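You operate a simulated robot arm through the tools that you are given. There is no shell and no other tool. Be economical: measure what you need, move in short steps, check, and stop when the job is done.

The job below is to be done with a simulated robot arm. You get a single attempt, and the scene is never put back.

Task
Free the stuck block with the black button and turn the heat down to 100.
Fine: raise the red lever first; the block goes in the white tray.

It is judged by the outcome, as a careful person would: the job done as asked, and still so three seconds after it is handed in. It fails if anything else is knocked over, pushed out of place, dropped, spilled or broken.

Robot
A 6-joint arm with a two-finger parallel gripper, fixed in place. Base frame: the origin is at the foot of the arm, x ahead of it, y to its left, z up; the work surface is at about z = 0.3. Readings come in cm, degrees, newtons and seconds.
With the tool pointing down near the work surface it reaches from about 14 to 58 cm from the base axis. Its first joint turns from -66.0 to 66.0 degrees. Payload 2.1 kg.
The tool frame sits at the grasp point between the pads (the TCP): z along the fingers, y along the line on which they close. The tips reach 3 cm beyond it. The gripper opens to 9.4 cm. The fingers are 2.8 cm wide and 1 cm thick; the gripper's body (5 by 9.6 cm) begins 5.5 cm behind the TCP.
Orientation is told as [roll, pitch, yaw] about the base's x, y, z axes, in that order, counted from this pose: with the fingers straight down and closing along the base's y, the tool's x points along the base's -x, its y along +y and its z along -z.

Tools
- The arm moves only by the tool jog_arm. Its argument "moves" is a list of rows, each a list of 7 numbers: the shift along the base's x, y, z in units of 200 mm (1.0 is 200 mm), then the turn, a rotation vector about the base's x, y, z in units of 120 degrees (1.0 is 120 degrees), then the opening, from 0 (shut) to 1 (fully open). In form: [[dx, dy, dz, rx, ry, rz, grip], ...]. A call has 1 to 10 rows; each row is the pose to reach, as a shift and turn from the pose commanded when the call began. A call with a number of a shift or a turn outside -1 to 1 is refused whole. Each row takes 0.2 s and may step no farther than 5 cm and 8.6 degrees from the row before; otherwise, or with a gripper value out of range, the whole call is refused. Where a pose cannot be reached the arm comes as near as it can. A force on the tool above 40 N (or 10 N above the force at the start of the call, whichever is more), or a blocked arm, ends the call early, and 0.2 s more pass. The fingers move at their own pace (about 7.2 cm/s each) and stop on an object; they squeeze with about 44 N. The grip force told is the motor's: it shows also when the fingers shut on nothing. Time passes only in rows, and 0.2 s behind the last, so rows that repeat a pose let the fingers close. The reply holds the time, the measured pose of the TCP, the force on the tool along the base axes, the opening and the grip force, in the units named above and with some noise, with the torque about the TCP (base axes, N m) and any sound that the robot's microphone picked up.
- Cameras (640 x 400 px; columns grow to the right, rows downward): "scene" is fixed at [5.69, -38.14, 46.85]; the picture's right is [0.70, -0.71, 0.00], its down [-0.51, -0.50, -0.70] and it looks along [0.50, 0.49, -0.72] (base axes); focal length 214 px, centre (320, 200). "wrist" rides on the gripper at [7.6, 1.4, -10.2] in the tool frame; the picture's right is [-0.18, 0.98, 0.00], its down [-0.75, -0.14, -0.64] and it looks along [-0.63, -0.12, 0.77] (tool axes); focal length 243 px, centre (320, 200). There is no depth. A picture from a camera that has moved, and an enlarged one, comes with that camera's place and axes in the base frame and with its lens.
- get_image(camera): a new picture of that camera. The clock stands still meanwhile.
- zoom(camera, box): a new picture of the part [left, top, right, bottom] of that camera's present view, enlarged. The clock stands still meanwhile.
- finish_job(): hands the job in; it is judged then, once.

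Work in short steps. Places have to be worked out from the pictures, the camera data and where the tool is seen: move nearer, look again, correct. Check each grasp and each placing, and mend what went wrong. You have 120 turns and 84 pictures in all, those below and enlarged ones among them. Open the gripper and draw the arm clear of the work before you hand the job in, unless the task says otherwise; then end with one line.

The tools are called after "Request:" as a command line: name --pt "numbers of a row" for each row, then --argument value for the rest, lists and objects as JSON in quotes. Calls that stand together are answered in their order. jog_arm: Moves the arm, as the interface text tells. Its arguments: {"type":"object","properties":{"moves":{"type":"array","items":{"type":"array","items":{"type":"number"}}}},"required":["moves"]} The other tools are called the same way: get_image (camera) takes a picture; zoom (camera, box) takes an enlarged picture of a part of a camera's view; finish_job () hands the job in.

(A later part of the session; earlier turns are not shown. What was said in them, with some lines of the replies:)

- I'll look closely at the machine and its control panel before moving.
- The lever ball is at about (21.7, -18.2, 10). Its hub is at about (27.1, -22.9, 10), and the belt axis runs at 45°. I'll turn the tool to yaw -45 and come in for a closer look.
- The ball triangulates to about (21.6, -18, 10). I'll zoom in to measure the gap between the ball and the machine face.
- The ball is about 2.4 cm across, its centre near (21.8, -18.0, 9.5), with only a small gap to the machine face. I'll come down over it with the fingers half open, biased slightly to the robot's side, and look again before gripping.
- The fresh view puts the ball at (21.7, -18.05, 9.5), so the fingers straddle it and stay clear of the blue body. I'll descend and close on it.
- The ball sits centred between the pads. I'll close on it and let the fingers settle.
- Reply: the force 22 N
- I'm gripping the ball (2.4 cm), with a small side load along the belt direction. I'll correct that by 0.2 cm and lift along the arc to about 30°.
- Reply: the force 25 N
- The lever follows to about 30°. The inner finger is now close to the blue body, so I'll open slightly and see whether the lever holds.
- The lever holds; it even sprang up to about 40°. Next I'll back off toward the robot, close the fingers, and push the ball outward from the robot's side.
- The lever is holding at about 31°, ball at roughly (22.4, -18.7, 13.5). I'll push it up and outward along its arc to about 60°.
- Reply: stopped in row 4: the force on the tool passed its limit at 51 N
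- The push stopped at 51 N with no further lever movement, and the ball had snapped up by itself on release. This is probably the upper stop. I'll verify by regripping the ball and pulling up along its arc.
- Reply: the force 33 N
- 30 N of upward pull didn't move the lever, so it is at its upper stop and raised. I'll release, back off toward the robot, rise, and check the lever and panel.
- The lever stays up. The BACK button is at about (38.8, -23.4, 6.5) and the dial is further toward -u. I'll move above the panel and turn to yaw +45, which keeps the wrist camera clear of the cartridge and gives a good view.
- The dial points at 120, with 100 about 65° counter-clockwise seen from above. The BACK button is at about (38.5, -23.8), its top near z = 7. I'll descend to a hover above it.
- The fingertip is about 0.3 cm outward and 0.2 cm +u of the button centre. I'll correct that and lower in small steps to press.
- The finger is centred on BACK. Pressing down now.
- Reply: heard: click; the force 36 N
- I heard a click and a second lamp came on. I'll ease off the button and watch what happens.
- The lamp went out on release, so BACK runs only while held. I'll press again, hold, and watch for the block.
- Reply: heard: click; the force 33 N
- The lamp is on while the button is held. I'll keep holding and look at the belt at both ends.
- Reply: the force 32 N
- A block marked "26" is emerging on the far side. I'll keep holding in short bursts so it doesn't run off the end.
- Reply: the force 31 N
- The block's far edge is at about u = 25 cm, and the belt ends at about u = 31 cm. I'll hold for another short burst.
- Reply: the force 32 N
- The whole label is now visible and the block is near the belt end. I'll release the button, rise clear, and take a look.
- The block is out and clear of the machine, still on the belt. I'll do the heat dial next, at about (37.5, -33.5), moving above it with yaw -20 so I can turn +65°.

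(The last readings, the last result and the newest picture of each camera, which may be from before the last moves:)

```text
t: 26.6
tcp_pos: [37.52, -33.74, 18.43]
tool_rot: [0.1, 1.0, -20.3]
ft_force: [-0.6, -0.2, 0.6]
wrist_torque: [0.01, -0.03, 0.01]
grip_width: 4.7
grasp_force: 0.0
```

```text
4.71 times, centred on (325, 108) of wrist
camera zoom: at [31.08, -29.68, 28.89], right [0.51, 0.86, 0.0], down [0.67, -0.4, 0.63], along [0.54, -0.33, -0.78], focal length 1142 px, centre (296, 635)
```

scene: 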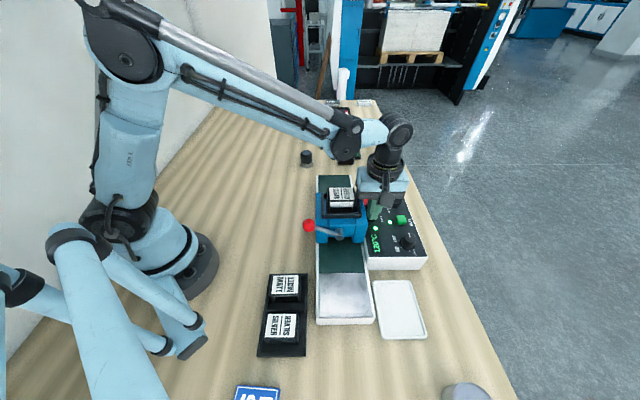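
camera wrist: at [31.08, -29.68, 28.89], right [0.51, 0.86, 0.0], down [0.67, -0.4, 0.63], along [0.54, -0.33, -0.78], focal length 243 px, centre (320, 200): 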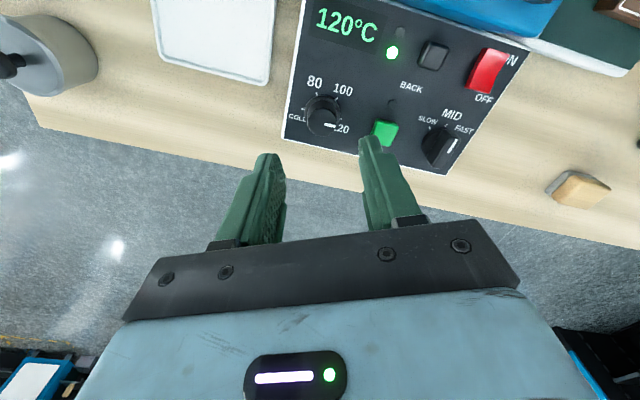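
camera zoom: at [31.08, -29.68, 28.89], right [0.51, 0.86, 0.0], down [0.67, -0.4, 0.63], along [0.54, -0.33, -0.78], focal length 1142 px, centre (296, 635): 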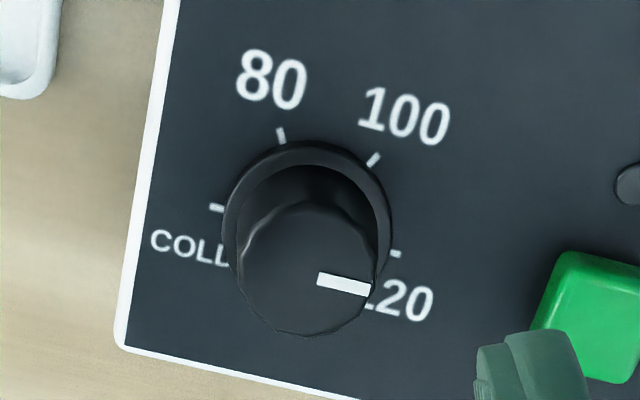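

The dial stops are 60° apart, so 120 → 100 is +60° about z. The knob axis is at about (37.9, -33.7) and the panel top at z = 6. I'll descend astride the knob with the tips kept above the skirt.

Request:
jog_arm --pt "0.019 0.002 -0.1 0 0 0 0.5" --pt "0.019 0.002 -0.25 0 0 0 0.5" --pt "0.019 0.002 -0.35 0 0 0 0.5" --pt "0.019 0.002 -0.405 0 0 0 0.5"

Request:
zoom --camera "wrist" --box '[220, 40, 440, 220]'

Request:
zoom --camera "scene" --box '[350, 180, 450, 270]'

```text
t: 27.6
tcp_pos: [37.86, -33.57, 10.23]
tool_rot: [0.0, 0.9, -20.3]
ft_force: [-0.3, 0.7, -0.5]
wrist_torque: [0.01, 0.01, -0.02]
grip_width: 4.68
grasp_force: 0.0
```

```text
2.22 times, centred on (330, 130) of wrist
camera zoom: at [31.4, -29.53, 20.76], right [0.51, 0.86, 0.0], down [0.67, -0.4, 0.63], along [0.54, -0.32, -0.78], focal length 539 px, centre (298, 356)
```

zoom: 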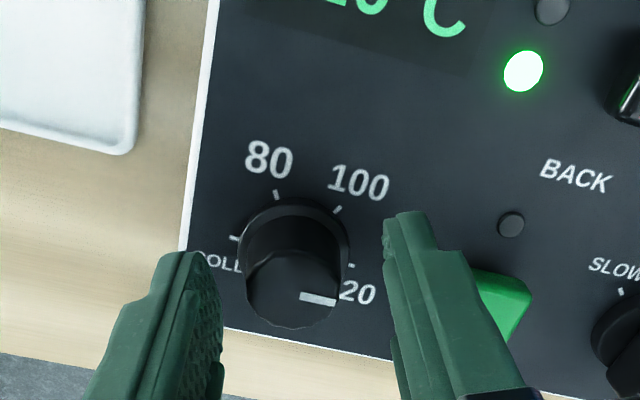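

```text
4.44 times, centred on (400, 225) of scene
camera zoom: at [5.69, -38.14, 46.85], right [0.7, -0.71, 0.0], down [-0.51, -0.5, -0.7], along [0.5, 0.49, -0.72], focal length 953 px, centre (-36, 89)
```

zoom: 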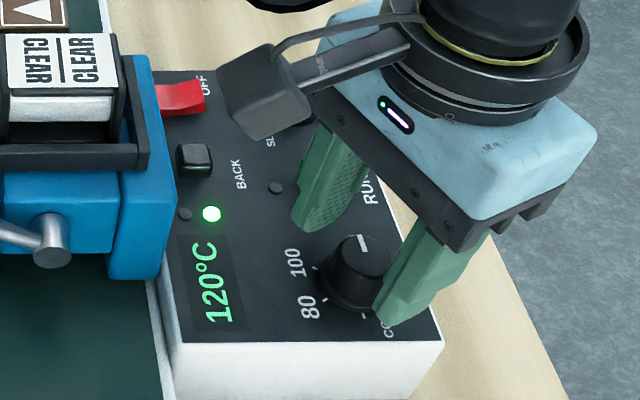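

The fingers are centred on the knob. Closing.

Request:
jog_arm --pt "0 0 0 0 0 0 0.3" --pt "0 0 0 0 0 0 0.1" --pt "0 0 0 0 0 0 0" --pt "0 0 0 0 0 0 0"

Request:
zoom --camera "wrist" --box '[220, 40, 440, 220]'

```text
t: 28.6
tcp_pos: [37.84, -33.72, 10.33]
tool_rot: [-0.2, 0.9, -20.3]
ft_force: [-2.7, -21.0, -10.1]
wrist_torque: [-0.67, -0.24, 0.01]
grip_width: 2.57
grasp_force: 44.7
```

```text
2.22 times, centred on (330, 130) of wrist
camera zoom: at [31.34, -29.64, 20.75], right [0.51, 0.86, -0.01], down [0.67, -0.4, 0.63], along [0.54, -0.33, -0.78], focal length 539 px, centre (298, 356)
```

zoom: 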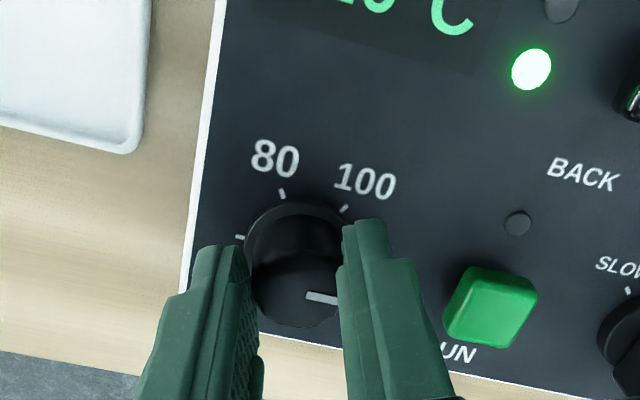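

The knob is gripped at 2.57 cm with a slight side load. I'll relieve that and turn +60°.

Request:
jog_arm --pt "0 -0.008 0 0 0 0 0" --pt "0 -0.008 0 0 0 0.0625 0" --pt "0 -0.008 0 0 0 0.125 0" --pt "0 -0.008 0 0 0 0.1875 0" --pt "0 -0.008 0 0 0 0.25 0" --pt "0 -0.008 0 0 0 0.3125 0" --pt "0 -0.008 0 0 0 0.375 0" --pt "0 -0.008 0 0 0 0.4375 0" --pt "0 -0.008 0 0 0 0.5 0"

Request:
zoom --camera "scene" --box '[350, 180, 450, 270]'

Request:
zoom --camera "wrist" --box '[220, 40, 440, 220]'

```text
t: 30.6
tcp_pos: [37.81, -33.9, 10.42]
tool_rot: [-0.5, 1.2, 39.9]
ft_force: [3.3, -31.6, -20.2]
wrist_torque: [-0.63, -0.22, -0.06]
grip_width: 2.61
grasp_force: 45.0
```

```text
4.44 times, centred on (400, 225) of scene
camera zoom: at [5.69, -38.15, 46.84], right [0.7, -0.71, 0.0], down [-0.51, -0.5, -0.7], along [0.5, 0.49, -0.72], focal length 953 px, centre (-36, 89)
```

zoom: 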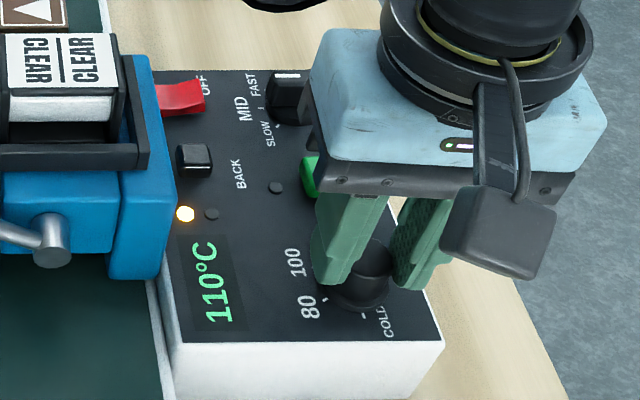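

```text
2.22 times, centred on (330, 130) of wrist
camera zoom: at [31.21, -37.44, 20.81], right [-0.49, 0.87, -0.01], down [0.68, 0.39, 0.63], along [0.55, 0.3, -0.78], focal length 539 px, centre (298, 356)
```

zoom: 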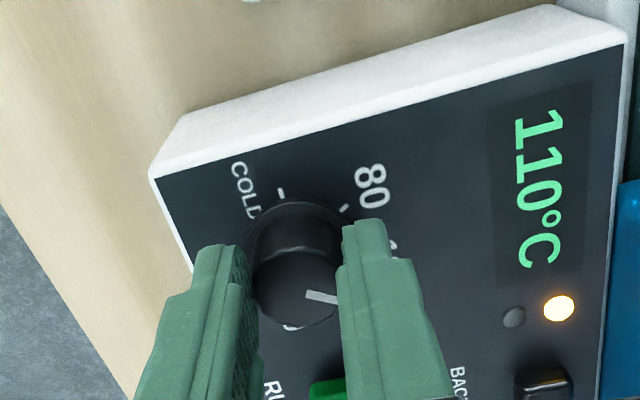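

The knob turned with the gripper, and the display reads 110 °C with an amber lamp, so it may still be settling. I'll open the fingers, wait a moment, and rise.

Request:
jog_arm --pt "0 0 0 0 0 0 0.45" --pt "0 0 0 0 0 0 0.45" --pt "0 0 0 0 0 0 0.45" --pt "0 0 0.15 0 0 0 0.45" --pt "0 0 0.35 0 0 0 0.45" --pt "0 0 0.5 0 0 0 0.45"

Request:
zoom --camera "scene" --box '[350, 180, 450, 270]'

Request:
get_image --camera "wrist"

```text
t: 31.9
tcp_pos: [37.91, -33.58, 20.41]
tool_rot: [0.0, 1.0, 39.8]
ft_force: [0.3, 0.4, -0.8]
wrist_torque: [0.0, -0.01, 0.02]
grip_width: 4.24
grasp_force: 0.0
```

```text
4.44 times, centred on (400, 225) of scene
camera zoom: at [5.68, -38.14, 46.85], right [0.7, -0.71, 0.0], down [-0.51, -0.5, -0.7], along [0.5, 0.49, -0.72], focal length 953 px, centre (-36, 89)
```

zoom: 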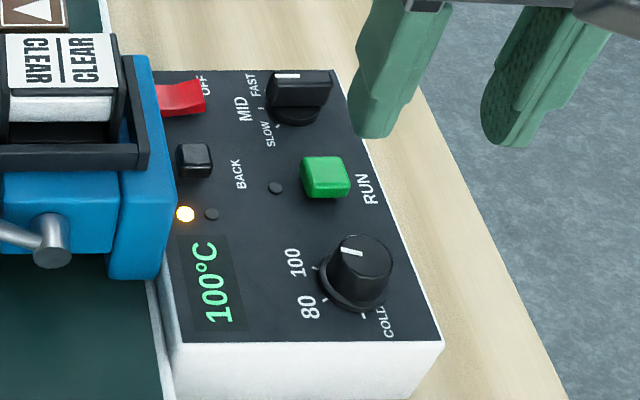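

```text
34 pictures are left
camera wrist: at [31.3, -37.24, 30.91], right [-0.49, 0.87, 0.0], down [0.68, 0.38, 0.63], along [0.55, 0.3, -0.78], focal length 243 px, centre (320, 200)
```

wrist: 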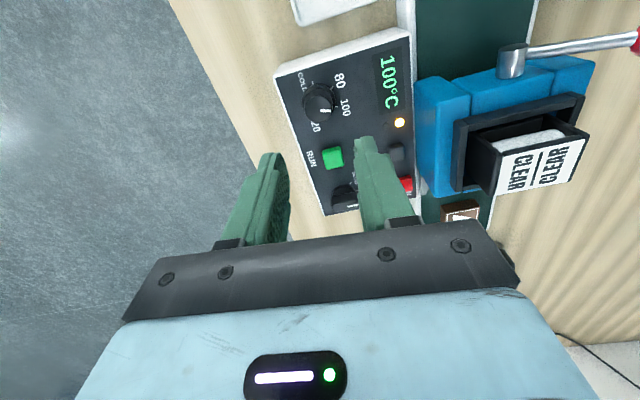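

The display now reads 100 °C. I'll check that the pointer lines up with the 100 tick.

Request:
zoom --camera "wrist" --box '[265, 50, 425, 150]'

```text
4.00 times, centred on (345, 100) of wrist
camera zoom: at [31.3, -37.24, 30.91], right [-0.49, 0.87, 0.0], down [0.68, 0.38, 0.63], along [0.55, 0.3, -0.78], focal length 970 px, centre (220, 600)
```

zoom: 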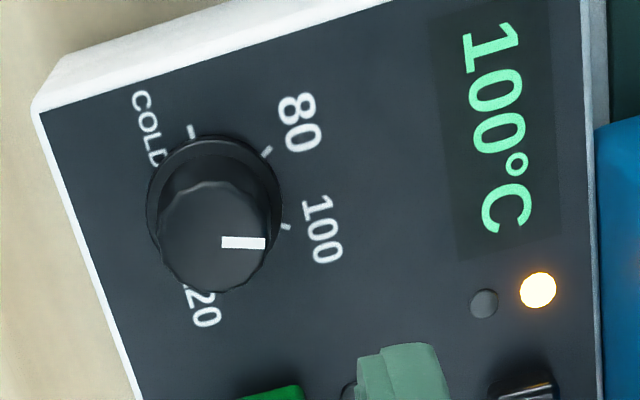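

The pointer may be slightly past the tick. I'll wait a moment to see whether the display stays at 100, and zoom in tight.

Request:
jog_arm --pt "0 0 0 0 0 0 0.45" --pt "0 0 0 0 0 0 0.45" --pt "0 0 0 0 0 0 0.45" --pt "0 0 0 0 0 0 0.45" --pt "0 0 0 0 0 0 0.45" --pt "0 0 0 0 0 0 0.45"

Request:
zoom --camera "wrist" --box '[290, 70, 410, 145]'

Request:
zoom --camera "scene" --box '[380, 215, 440, 260]'

```text
t: 33.4
tcp_pos: [37.89, -33.61, 20.43]
tool_rot: [0.0, 1.1, 39.9]
ft_force: [0.0, 0.3, 0.6]
wrist_torque: [-0.02, -0.01, 0.02]
grip_width: 4.22
grasp_force: 0.1
```

```text
5.33 times, centred on (350, 108) of wrist
camera zoom: at [31.3, -37.25, 30.86], right [-0.49, 0.87, 0.0], down [0.68, 0.38, 0.63], along [0.55, 0.3, -0.78], focal length 1294 px, centre (160, 693)
```

zoom: 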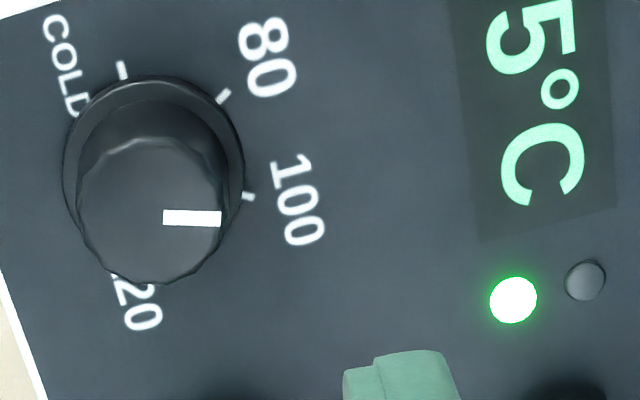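

```text
8.89 times, centred on (410, 238) of scene
camera zoom: at [5.69, -38.14, 46.85], right [0.7, -0.71, 0.0], down [-0.51, -0.5, -0.7], along [0.5, 0.49, -0.72], focal length 1906 px, centre (-480, -133)
```

zoom: 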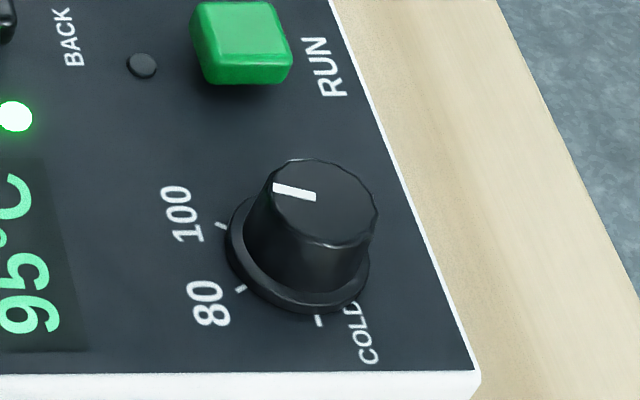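

It settled at 95 °C, so the knob went about 15° too far and moved during release. I'll regrip, better centred, and turn back about 15°, checking the display while still holding.

Request:
jog_arm --pt "0.004 -0.0095 -0.15 0 0 0 0.48" --pt "0.004 -0.0095 -0.35 0 0 0 0.48" --pt "0.004 -0.0095 -0.505 0 0 0 0.48" --pt "0.004 -0.0095 -0.505 0 0 0 0.35" --pt "0.004 -0.0095 -0.505 0 0 0 0.25" --pt "0.004 -0.0095 -0.505 0 0 0 0.2" --pt "0.004 -0.0095 -0.505 0 0 0 0.2"

Request:
zoom --camera "wrist" --box '[220, 40, 440, 220]'

```text
t: 35.0
tcp_pos: [37.99, -33.91, 10.45]
tool_rot: [0.0, 1.0, 39.8]
ft_force: [-1.6, 3.1, -11.7]
wrist_torque: [-0.03, 0.06, -0.03]
grip_width: 2.59
grasp_force: 44.6
```

```text
2.22 times, centred on (330, 130) of wrist
camera zoom: at [31.35, -37.46, 20.8], right [-0.49, 0.87, 0.0], down [0.68, 0.38, 0.63], along [0.55, 0.3, -0.78], focal length 539 px, centre (298, 356)
```

zoom: 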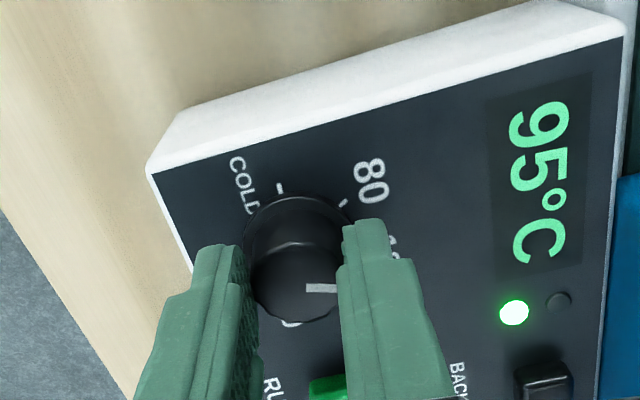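

The grip is well centred with almost no side load. Turning back 13°, then waiting for the display.

Request:
jog_arm --pt "0 0 0 0 0 -0.054 0.2" --pt "0 0 0 0 0 -0.108 0.2" --pt "0 0 0 0 0 -0.108 0.2" --pt "0 0 0 0 0 -0.108 0.2" --pt "0 0 0 0 0 -0.108 0.2" --pt "0 0 0 0 0 -0.108 0.2" --pt "0 0 0 0 0 -0.108 0.2" --pt "0 0 0 0 0 -0.108 0.2"

Request:
zoom --camera "wrist" --box '[220, 40, 440, 220]'

```text
t: 36.8
tcp_pos: [38.04, -33.78, 10.34]
tool_rot: [0.1, 1.1, 26.7]
ft_force: [-5.8, 5.7, 12.7]
wrist_torque: [0.18, 0.21, -0.01]
grip_width: 2.62
grasp_force: 45.2
```

```text
2.22 times, centred on (330, 130) of wrist
camera zoom: at [30.69, -35.86, 20.8], right [-0.28, 0.96, 0.0], down [0.75, 0.22, 0.63], along [0.6, 0.17, -0.78], focal length 539 px, centre (298, 356)
```

zoom: 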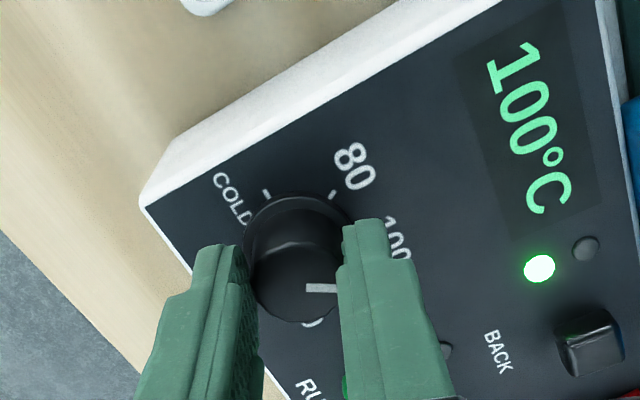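

It shows 100 °C with a steady green lamp. I'll release gently, wait, and rise.

Request:
jog_arm --pt "-0.002 0.002 0.004 0 0 0 0.2" --pt "-0.002 0.002 0.004 0 0 0 0.33" --pt "-0.002 0.002 0.004 0 0 0 0.46" --pt "-0.002 0.002 0.004 0 0 0 0.46" --pt "-0.002 0.002 0.15 0 0 0 0.46" --pt "-0.002 0.002 0.35 0 0 0 0.46" --pt "-0.002 0.002 0.55 0 0 0 0.46" --pt "-0.002 0.002 0.7 0 0 0 0.46" --pt "-0.002 0.002 0.7 0 0 0 0.46"

Request:
zoom --camera "scene" --box '[360, 200, 440, 260]'

```text
t: 38.8
tcp_pos: [37.93, -33.86, 24.34]
tool_rot: [0.0, 1.0, 26.8]
ft_force: [0.8, 0.8, -0.5]
wrist_torque: [0.0, 0.0, 0.04]
grip_width: 4.33
grasp_force: 0.1
```

```text
6.67 times, centred on (400, 230) of scene
camera zoom: at [5.69, -38.14, 46.85], right [0.7, -0.71, 0.0], down [-0.51, -0.5, -0.7], along [0.5, 0.49, -0.72], focal length 1430 px, centre (-213, 0)
```

zoom: 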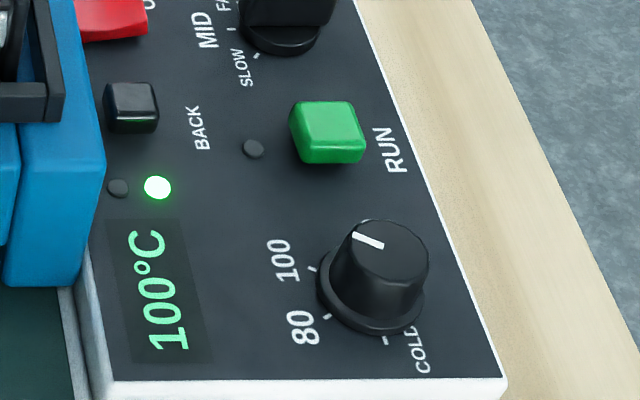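

The heat is set: 100 °C, green lamp. Next I'll swing over to view the block on the far belt end from the robot's side.

Request:
jog_arm --pt "0 0.15 0 0 0 -0.066 0.46" --pt "0 0.3 0 0 0 -0.132 0.46" --pt "0 0.45 0 0 0 -0.2 0.6" --pt "0 0.6 0 0 0 -0.266 0.6" --pt "0 0.75 0 0 0 -0.333 0.6" --pt "0 0.9 0 0 0 -0.4 0.6"

Request:
jog_arm --pt "-0.02 0.17 0 0 0 -0.066 0.6" --pt "-0.04 0.34 0 0 0 -0.132 0.6" --pt "-0.055 0.5 0 0 0 -0.198 0.6"

Request:
get_image --camera "wrist"

```text
t: 40.1
tcp_pos: [37.92, -15.67, 24.21]
tool_rot: [0.0, 1.0, -21.2]
ft_force: [-0.3, 0.4, 1.0]
wrist_torque: [0.0, -0.03, 0.01]
grip_width: 5.63
grasp_force: 0.1
```

```text
t: 41.0
tcp_pos: [36.77, -5.96, 24.24]
tool_rot: [0.0, 1.0, -45.0]
ft_force: [-0.5, -1.2, 0.0]
wrist_torque: [0.02, 0.03, 0.0]
grip_width: 5.65
grasp_force: 0.0
```

```text
27 pictures are left
camera wrist: at [32.5, 0.51, 34.68], right [0.83, 0.56, 0.0], down [0.44, -0.64, 0.63], along [0.35, -0.52, -0.78], focal length 243 px, centre (320, 200)
```

wrist: 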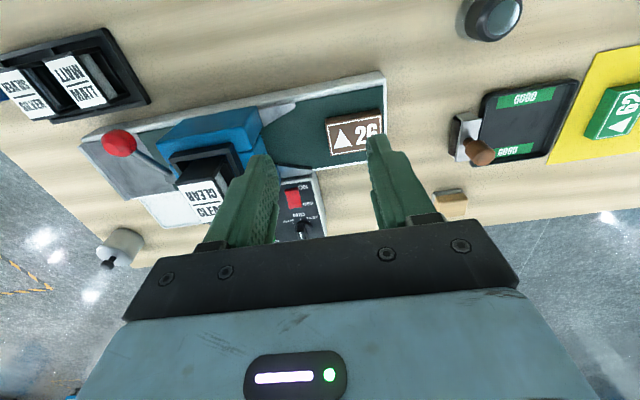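

The block's top centre is at about (42.95, -7.45, 6), sitting right at the belt end. I'll grip across its width by turning to yaw +45 above it.

Request:
jog_arm --pt "0.03 -0.01 0 0 0 0.07 0.6" --pt "0.06 -0.02 0 0 0 0.14 0.6" --pt "0.09 -0.03 0 0 0 0.21 0.6" --pt "0.12 -0.04 0 0 0 0.28 0.6" --pt "0.15 -0.05 0 0 0 0.35 0.6" --pt "0.18 -0.06 0 0 0 0.42 0.6" --pt "0.21 -0.065 0 0 0 0.49 0.6" --pt "0.24 -0.07 0 0 0 0.56 0.6" --pt "0.27 -0.075 0 0 0 0.63 0.6" --pt "0.31 -0.075 0 0 0 0.7 0.6"

Request:
jog_arm --pt "0 0 -0.1 0 0 0.05 0.6" --pt "0 0 -0.3 0 0 0.05 0.6" --pt "0 0 -0.45 0 0 0.05 0.6"

Request:
get_image --camera "wrist"

Request:
zoom --camera "scene" --box '[280, 120, 400, 220]'

```text
t: 43.1
tcp_pos: [43.11, -7.39, 24.24]
tool_rot: [0.0, 1.0, 39.2]
ft_force: [-1.3, -0.3, 0.4]
wrist_torque: [-0.01, -0.01, 0.0]
grip_width: 5.63
grasp_force: 0.1
```

```text
t: 44.0
tcp_pos: [42.96, -7.29, 15.14]
tool_rot: [0.1, 1.1, 45.1]
ft_force: [-0.4, -0.1, -0.3]
wrist_torque: [0.0, 0.0, 0.0]
grip_width: 5.65
grasp_force: 0.1
```

```text
26 pictures are left
camera wrist: at [36.81, -11.49, 25.66], right [-0.57, 0.82, 0.0], down [0.64, 0.44, 0.63], along [0.52, 0.35, -0.78], focal length 243 px, centre (320, 200)
```

wrist: 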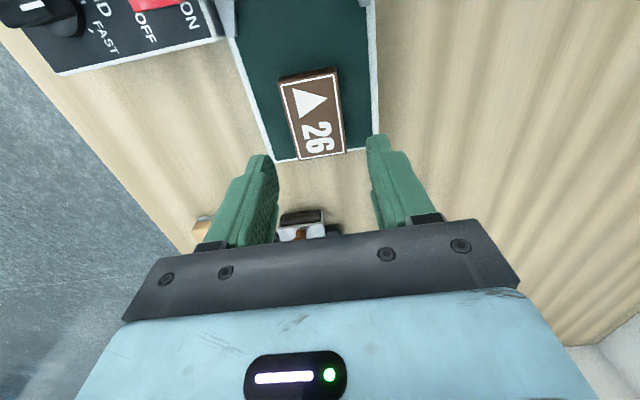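

```text
4.00 times, centred on (340, 170) of scene
camera zoom: at [5.69, -38.14, 46.85], right [0.7, -0.71, 0.0], down [-0.51, -0.5, -0.7], along [0.5, 0.49, -0.72], focal length 858 px, centre (240, 320)
```

zoom: 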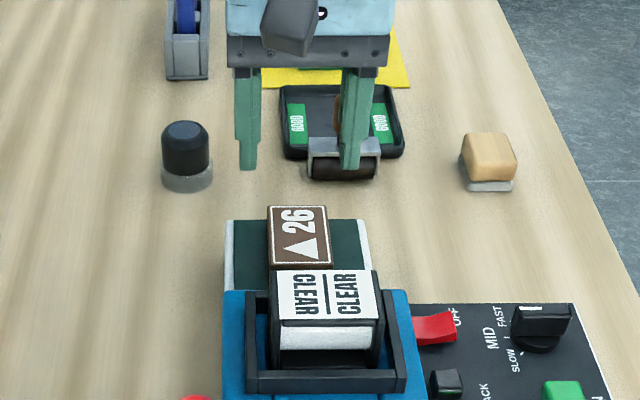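

The block is about 6.8 × 4.4 cm, aligned at 45°, centred at (43.1, -7.75). I'll shift to centre and descend to just above the belt.

Request:
jog_arm --pt "0.007 -0.022 -0.1 0 0 0 0.67" --pt "0.007 -0.022 -0.22 0 0 0 0.67" --pt "0.007 -0.022 -0.32 0 0 0 0.67" --pt "0.007 -0.022 -0.37 0 0 0 0.67"

Request:
get_image --camera "wrist"

Request:
zoom --camera "scene" --box '[290, 130, 390, 220]'

```text
t: 45.0
tcp_pos: [42.98, -7.76, 7.85]
tool_rot: [-0.1, 1.0, 45.1]
ft_force: [-0.7, 0.1, 0.1]
wrist_torque: [0.01, -0.03, -0.02]
grip_width: 6.29
grasp_force: 0.0
```

```text
24 pictures are left
camera wrist: at [36.83, -11.95, 18.32], right [-0.57, 0.82, 0.0], down [0.64, 0.44, 0.63], along [0.52, 0.35, -0.78], focal length 243 px, centre (320, 200)
```

wrist: 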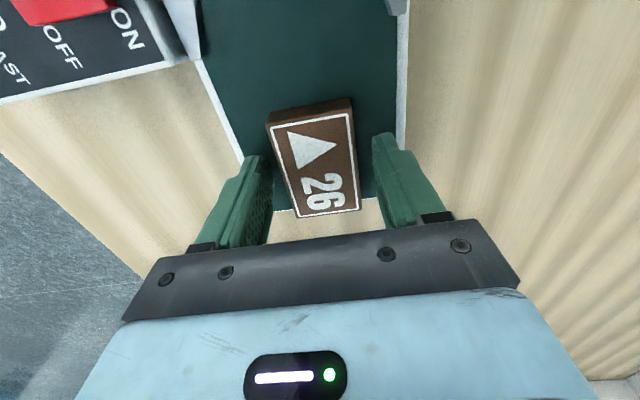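

```text
4.44 times, centred on (340, 175) of scene
camera zoom: at [5.69, -38.14, 46.85], right [0.7, -0.71, 0.0], down [-0.51, -0.5, -0.7], along [0.5, 0.49, -0.72], focal length 953 px, centre (231, 311)
```

zoom: 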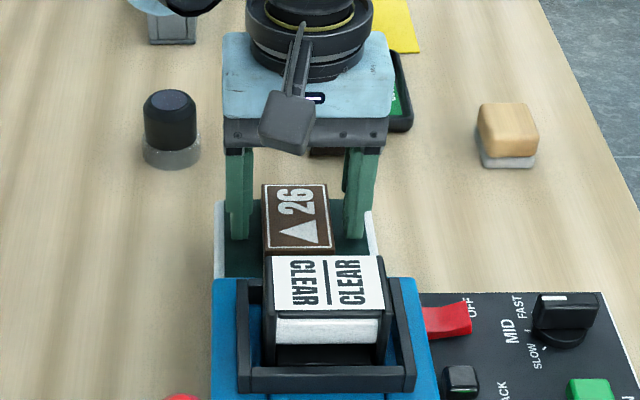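

The fingers straddle the block. I'll go 0.6 cm lower and close.

Request:
jog_arm --pt "0 0 -0.015 0 0 0 0.67" --pt "0 0 -0.03 0 0 0 0.67" --pt "0 0 -0.03 0 0 0 0.45" --pt "0 0 -0.03 0 0 0 0.3" --pt "0 0 -0.03 0 0 0 0.3" --pt "0 0 -0.03 0 0 0 0.3"

Request:
jog_arm --pt "0 0 0.03 0 0 0 0.3" --pt "0 0 0.08 0 0 0 0.3" --pt "0 0 0.08 0 0 0 0.3"

Request:
get_image --camera "wrist"

```text
t: 45.6
tcp_pos: [43.06, -7.91, 7.48]
tool_rot: [-0.1, 1.0, 45.1]
ft_force: [1.5, -1.3, 6.7]
wrist_torque: [-0.11, -0.16, -0.06]
grip_width: 4.51
grasp_force: 2.5
stopped in row 3: the force on the tool passed its limit at 47 N (the readings are from after the stop); the commanded pose is now the measured one
```

```text
t: 46.4
tcp_pos: [43.03, -7.7, 9.1]
tool_rot: [0.0, 1.0, 45.1]
ft_force: [-0.5, 0.6, 0.4]
wrist_torque: [0.0, -0.02, 0.0]
grip_width: 4.41
grasp_force: 25.4
```

```text
22 pictures are left
camera wrist: at [36.89, -11.93, 19.56], right [-0.57, 0.82, 0.0], down [0.64, 0.44, 0.63], along [0.52, 0.35, -0.78], focal length 243 px, centre (320, 200)
```

wrist: 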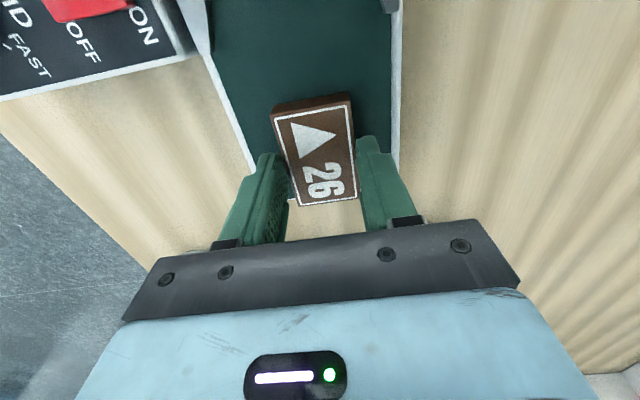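

The tips had touched the belt at z ≈ 4.4, and the grip is on the block at 4.4 cm. I'll squeeze fully, lift further and verify.

Request:
jog_arm --pt "0 0 0 0 0 0 0" --pt "0 0 0 0 0 0 0" --pt "0 0 0.15 0 0 0 0" --pt "0 0 0.35 0 0 0 0" --pt "0 0 0.55 0 0 0 0" --pt "0 0 0.7 0 0 0 0"

Request:
get_image --camera "wrist"

Request:
get_image --camera "scene"

```text
t: 47.8
tcp_pos: [43.0, -7.73, 23.03]
tool_rot: [0.1, 0.9, 45.1]
ft_force: [0.6, -0.2, -0.5]
wrist_torque: [-0.01, -0.03, 0.01]
grip_width: 4.36
grasp_force: 44.0
```

```text
21 pictures are left
camera wrist: at [36.77, -11.96, 33.47], right [-0.57, 0.82, 0.0], down [0.64, 0.44, 0.63], along [0.52, 0.35, -0.78], focal length 243 px, centre (320, 200)
```

wrist: 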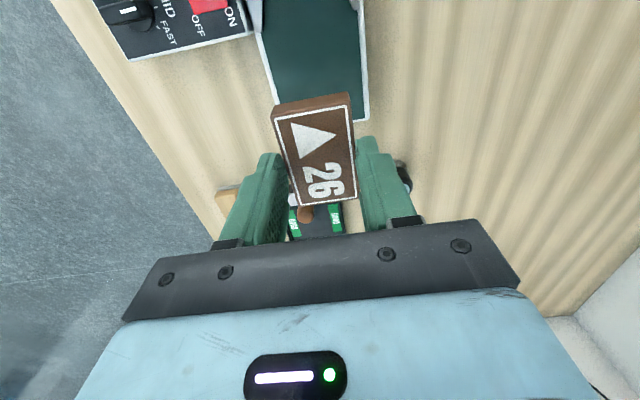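

```text
20 pictures are left
```

scene: 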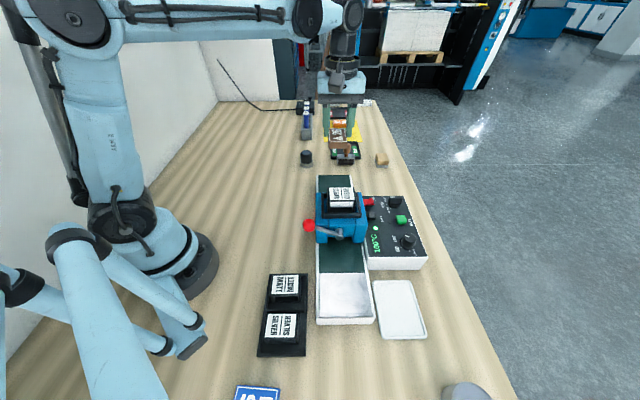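

The block is held firmly. The tray centre is at about (27.1, -38.9), with its long side along the belt. I'll carry the block there at height, well above the cartridge.

Request:
jog_arm --pt "-0.05 -0.1 0 0 0 0 0" --pt "-0.13 -0.25 0 0 0 0 0" --pt "-0.21 -0.41 0 0 0 0 0" --pt "-0.29 -0.57 0 0 0 0 0" --pt "-0.37 -0.73 0 0 0 0 0" --pt "-0.43 -0.86 0 0 0 0 0"

Request:
jog_arm --pt "-0.08 -0.16 0 0 0 0 0" --pt "-0.16 -0.32 0 0 0 0 0" --pt "-0.24 -0.48 0 0 0 0 0" --pt "-0.32 -0.62 0 0 0 0 0" --pt "-0.365 -0.7 0 0 0 0 0" --pt "-0.365 -0.7 -0.15 0 0 0 0" --pt "-0.365 -0.7 -0.35 0 0 0 0"

Request:
get_image --camera "wrist"

Request:
zoom --camera "scene" --box '[310, 220, 510, 360]'

```text
t: 49.2
tcp_pos: [34.46, -25.0, 23.04]
tool_rot: [0.0, 1.1, 45.1]
ft_force: [0.3, 0.1, -0.2]
wrist_torque: [-0.01, 0.0, -0.02]
grip_width: 4.36
grasp_force: 44.3
```

```text
t: 50.8
tcp_pos: [27.17, -38.95, 16.08]
tool_rot: [0.0, 0.9, 45.1]
ft_force: [-0.2, -0.1, -0.1]
wrist_torque: [0.01, -0.02, -0.01]
grip_width: 4.36
grasp_force: 43.5
```

```text
19 pictures are left
camera wrist: at [20.9, -43.16, 26.54], right [-0.57, 0.82, 0.0], down [0.64, 0.44, 0.63], along [0.52, 0.35, -0.78], focal length 243 px, centre (320, 200)
```

wrist: 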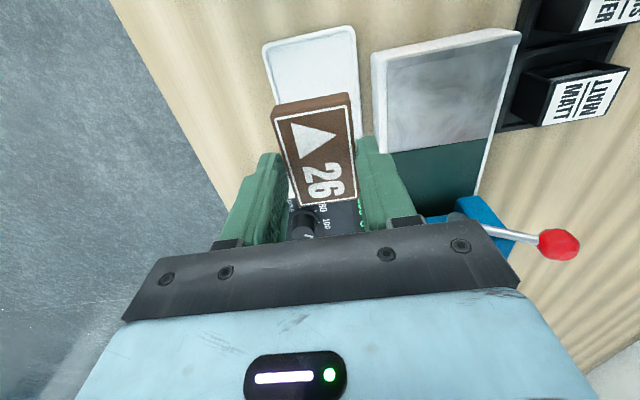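

```text
2.86 times, centred on (410, 290) of scene
camera zoom: at [5.68, -38.14, 46.85], right [0.7, -0.71, 0.0], down [-0.51, -0.5, -0.7], along [0.5, 0.49, -0.72], focal length 613 px, centre (63, -57)
```

zoom: 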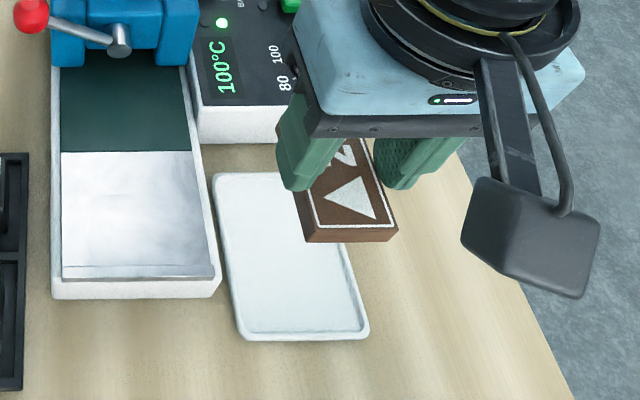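

The block is over the tray's centre. Lowering to just above the tray floor.

Request:
jog_arm --pt "0 0 -0.15 0 0 0 0" --pt "0 0 -0.3 0 0 0 0" --pt "0 0 -0.45 0 0 0 0" --pt "0 0 -0.56 0 0 0 0"

Request:
zoom --camera "scene" --box '[340, 240, 460, 360]'

Request:
get_image --camera "wrist"

```text
t: 51.8
tcp_pos: [27.17, -38.85, 5.03]
tool_rot: [0.1, 1.0, 45.1]
ft_force: [-0.1, 0.7, 39.2]
wrist_torque: [0.06, 0.0, 0.01]
grip_width: 4.39
grasp_force: 44.3
```

```text
3.33 times, centred on (400, 300) of scene
camera zoom: at [5.67, -38.13, 46.87], right [0.7, -0.71, 0.0], down [-0.51, -0.5, -0.7], along [0.5, 0.49, -0.72], focal length 715 px, centre (53, -133)
```

zoom: 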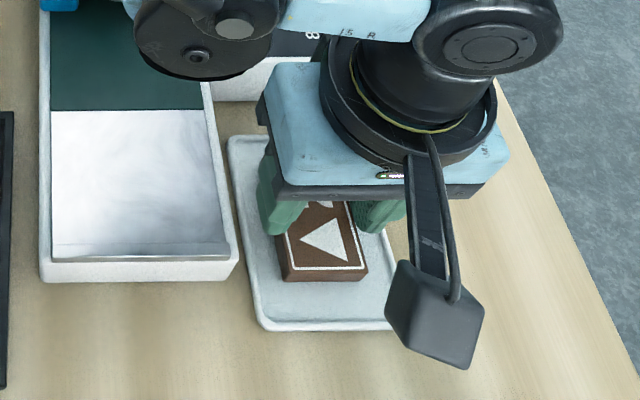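

```text
16 pictures are left
camera wrist: at [20.98, -43.17, 15.46], right [-0.57, 0.82, 0.0], down [0.64, 0.44, 0.63], along [0.52, 0.35, -0.78], focal length 243 px, centre (320, 200)
```

wrist: 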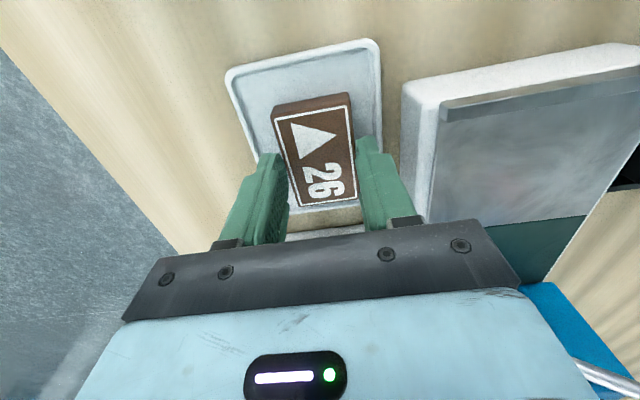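

Contact at 39 N means the block is resting on the tray floor. I'll ease up 0.2 cm, open a little and rise.

Request:
jog_arm --pt "0 0 0.012 0 0 0 0" --pt "0 0 0.012 0 0 0 0.58" --pt "0 0 0.012 0 0 0 0.58" --pt "0 0 0.012 0 0 0 0.58" --pt "0 0 0.1 0 0 0 0.58" --pt "0 0 0.3 0 0 0 0.58" --pt "0 0 0.5 0 0 0 0.58" --pt "0 0 0.7 0 0 0 0.58"

Request:
get_image --camera "wrist"

Request:
zoom --camera "scene" --box '[290, 170, 470, 350]'

```text
t: 53.6
tcp_pos: [27.21, -39.03, 18.83]
tool_rot: [0.1, 1.0, 45.2]
ft_force: [-0.6, -0.1, 0.2]
wrist_torque: [-0.02, 0.04, -0.03]
grip_width: 5.45
grasp_force: 0.0
```

```text
15 pictures are left
camera wrist: at [20.93, -43.25, 29.27], right [-0.57, 0.82, 0.0], down [0.64, 0.44, 0.63], along [0.52, 0.35, -0.78], focal length 243 px, centre (320, 200)
```

wrist: 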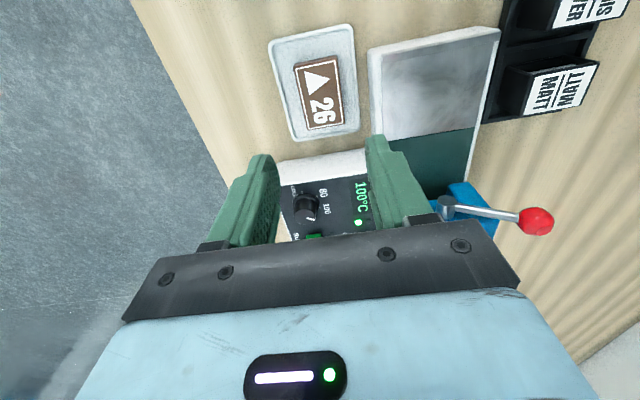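

```text
2.22 times, centred on (380, 260) of scene
camera zoom: at [5.68, -38.14, 46.85], right [0.7, -0.71, 0.0], down [-0.51, -0.5, -0.7], along [0.5, 0.49, -0.72], focal length 477 px, centre (187, 67)
```

zoom: 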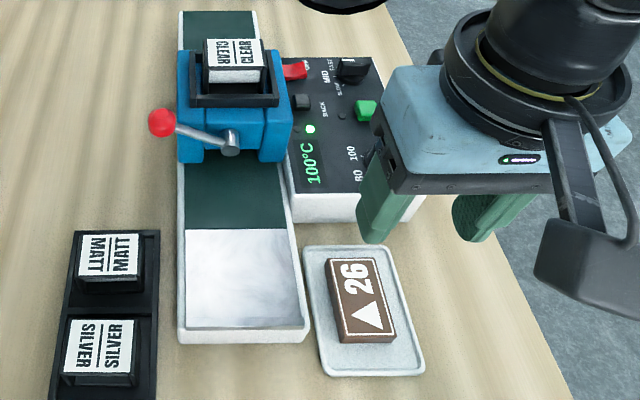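

The block lies flat in the tray, the lever is up, and the display reads 100 °C. I'll draw the arm up and clear, then make a final check.

Request:
jog_arm --pt "0 0 0.2 0 0 0 0.8" --pt "0 0 0.4 0 0 0 1" --pt "-0.03 0.15 0.45 0 0 -0.06 1" --pt "-0.06 0.3 0.5 0 0 -0.12 1" --pt "-0.09 0.45 0.5 0 0 -0.18 1" --pt "-0.12 0.6 0.5 0 0 -0.24 1"

Request:
get_image --camera "scene"

Request:
zoom --camera "scene" --box '[290, 170, 450, 350]'

```text
t: 55.0
tcp_pos: [24.98, -26.92, 28.78]
tool_rot: [0.1, 1.0, 16.1]
ft_force: [0.2, 0.4, -0.8]
wrist_torque: [0.02, 0.03, 0.03]
grip_width: 9.38
grasp_force: 0.0
```

```text
13 pictures are left
```

scene: 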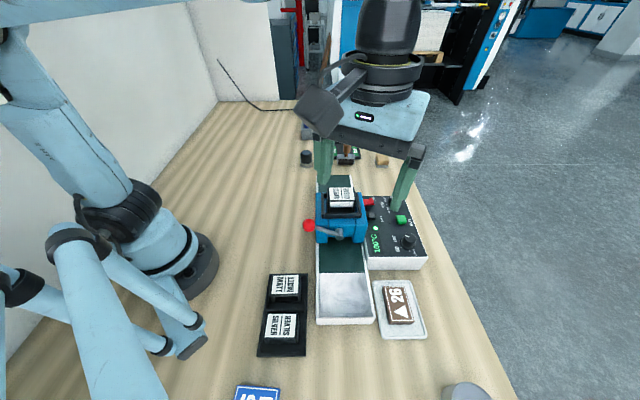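

```text
2.22 times, centred on (370, 260) of scene
camera zoom: at [5.69, -38.14, 46.85], right [0.7, -0.71, 0.0], down [-0.51, -0.5, -0.7], along [0.5, 0.49, -0.72], focal length 477 px, centre (209, 67)
```

zoom: 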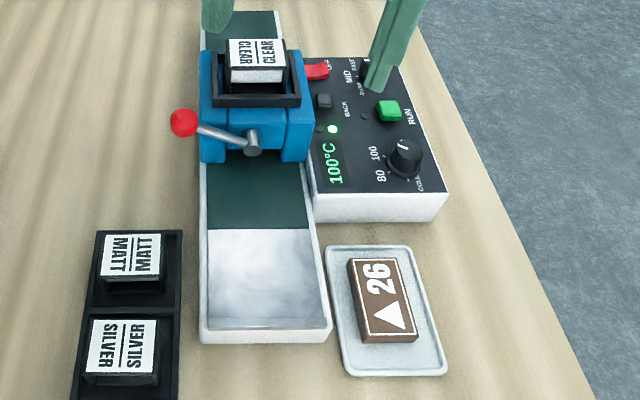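

Everything is in place: lever raised, block 26 in the white tray, heat at 100 °C, and the arm clear with the gripper open. Handing in.

Request:
finish_job

```text
The job is handed in.
```

I raised the red lever, freed block 26 with the black BACK button and put it in the white tray; the heat is set to 100 °C and the display was holding there.
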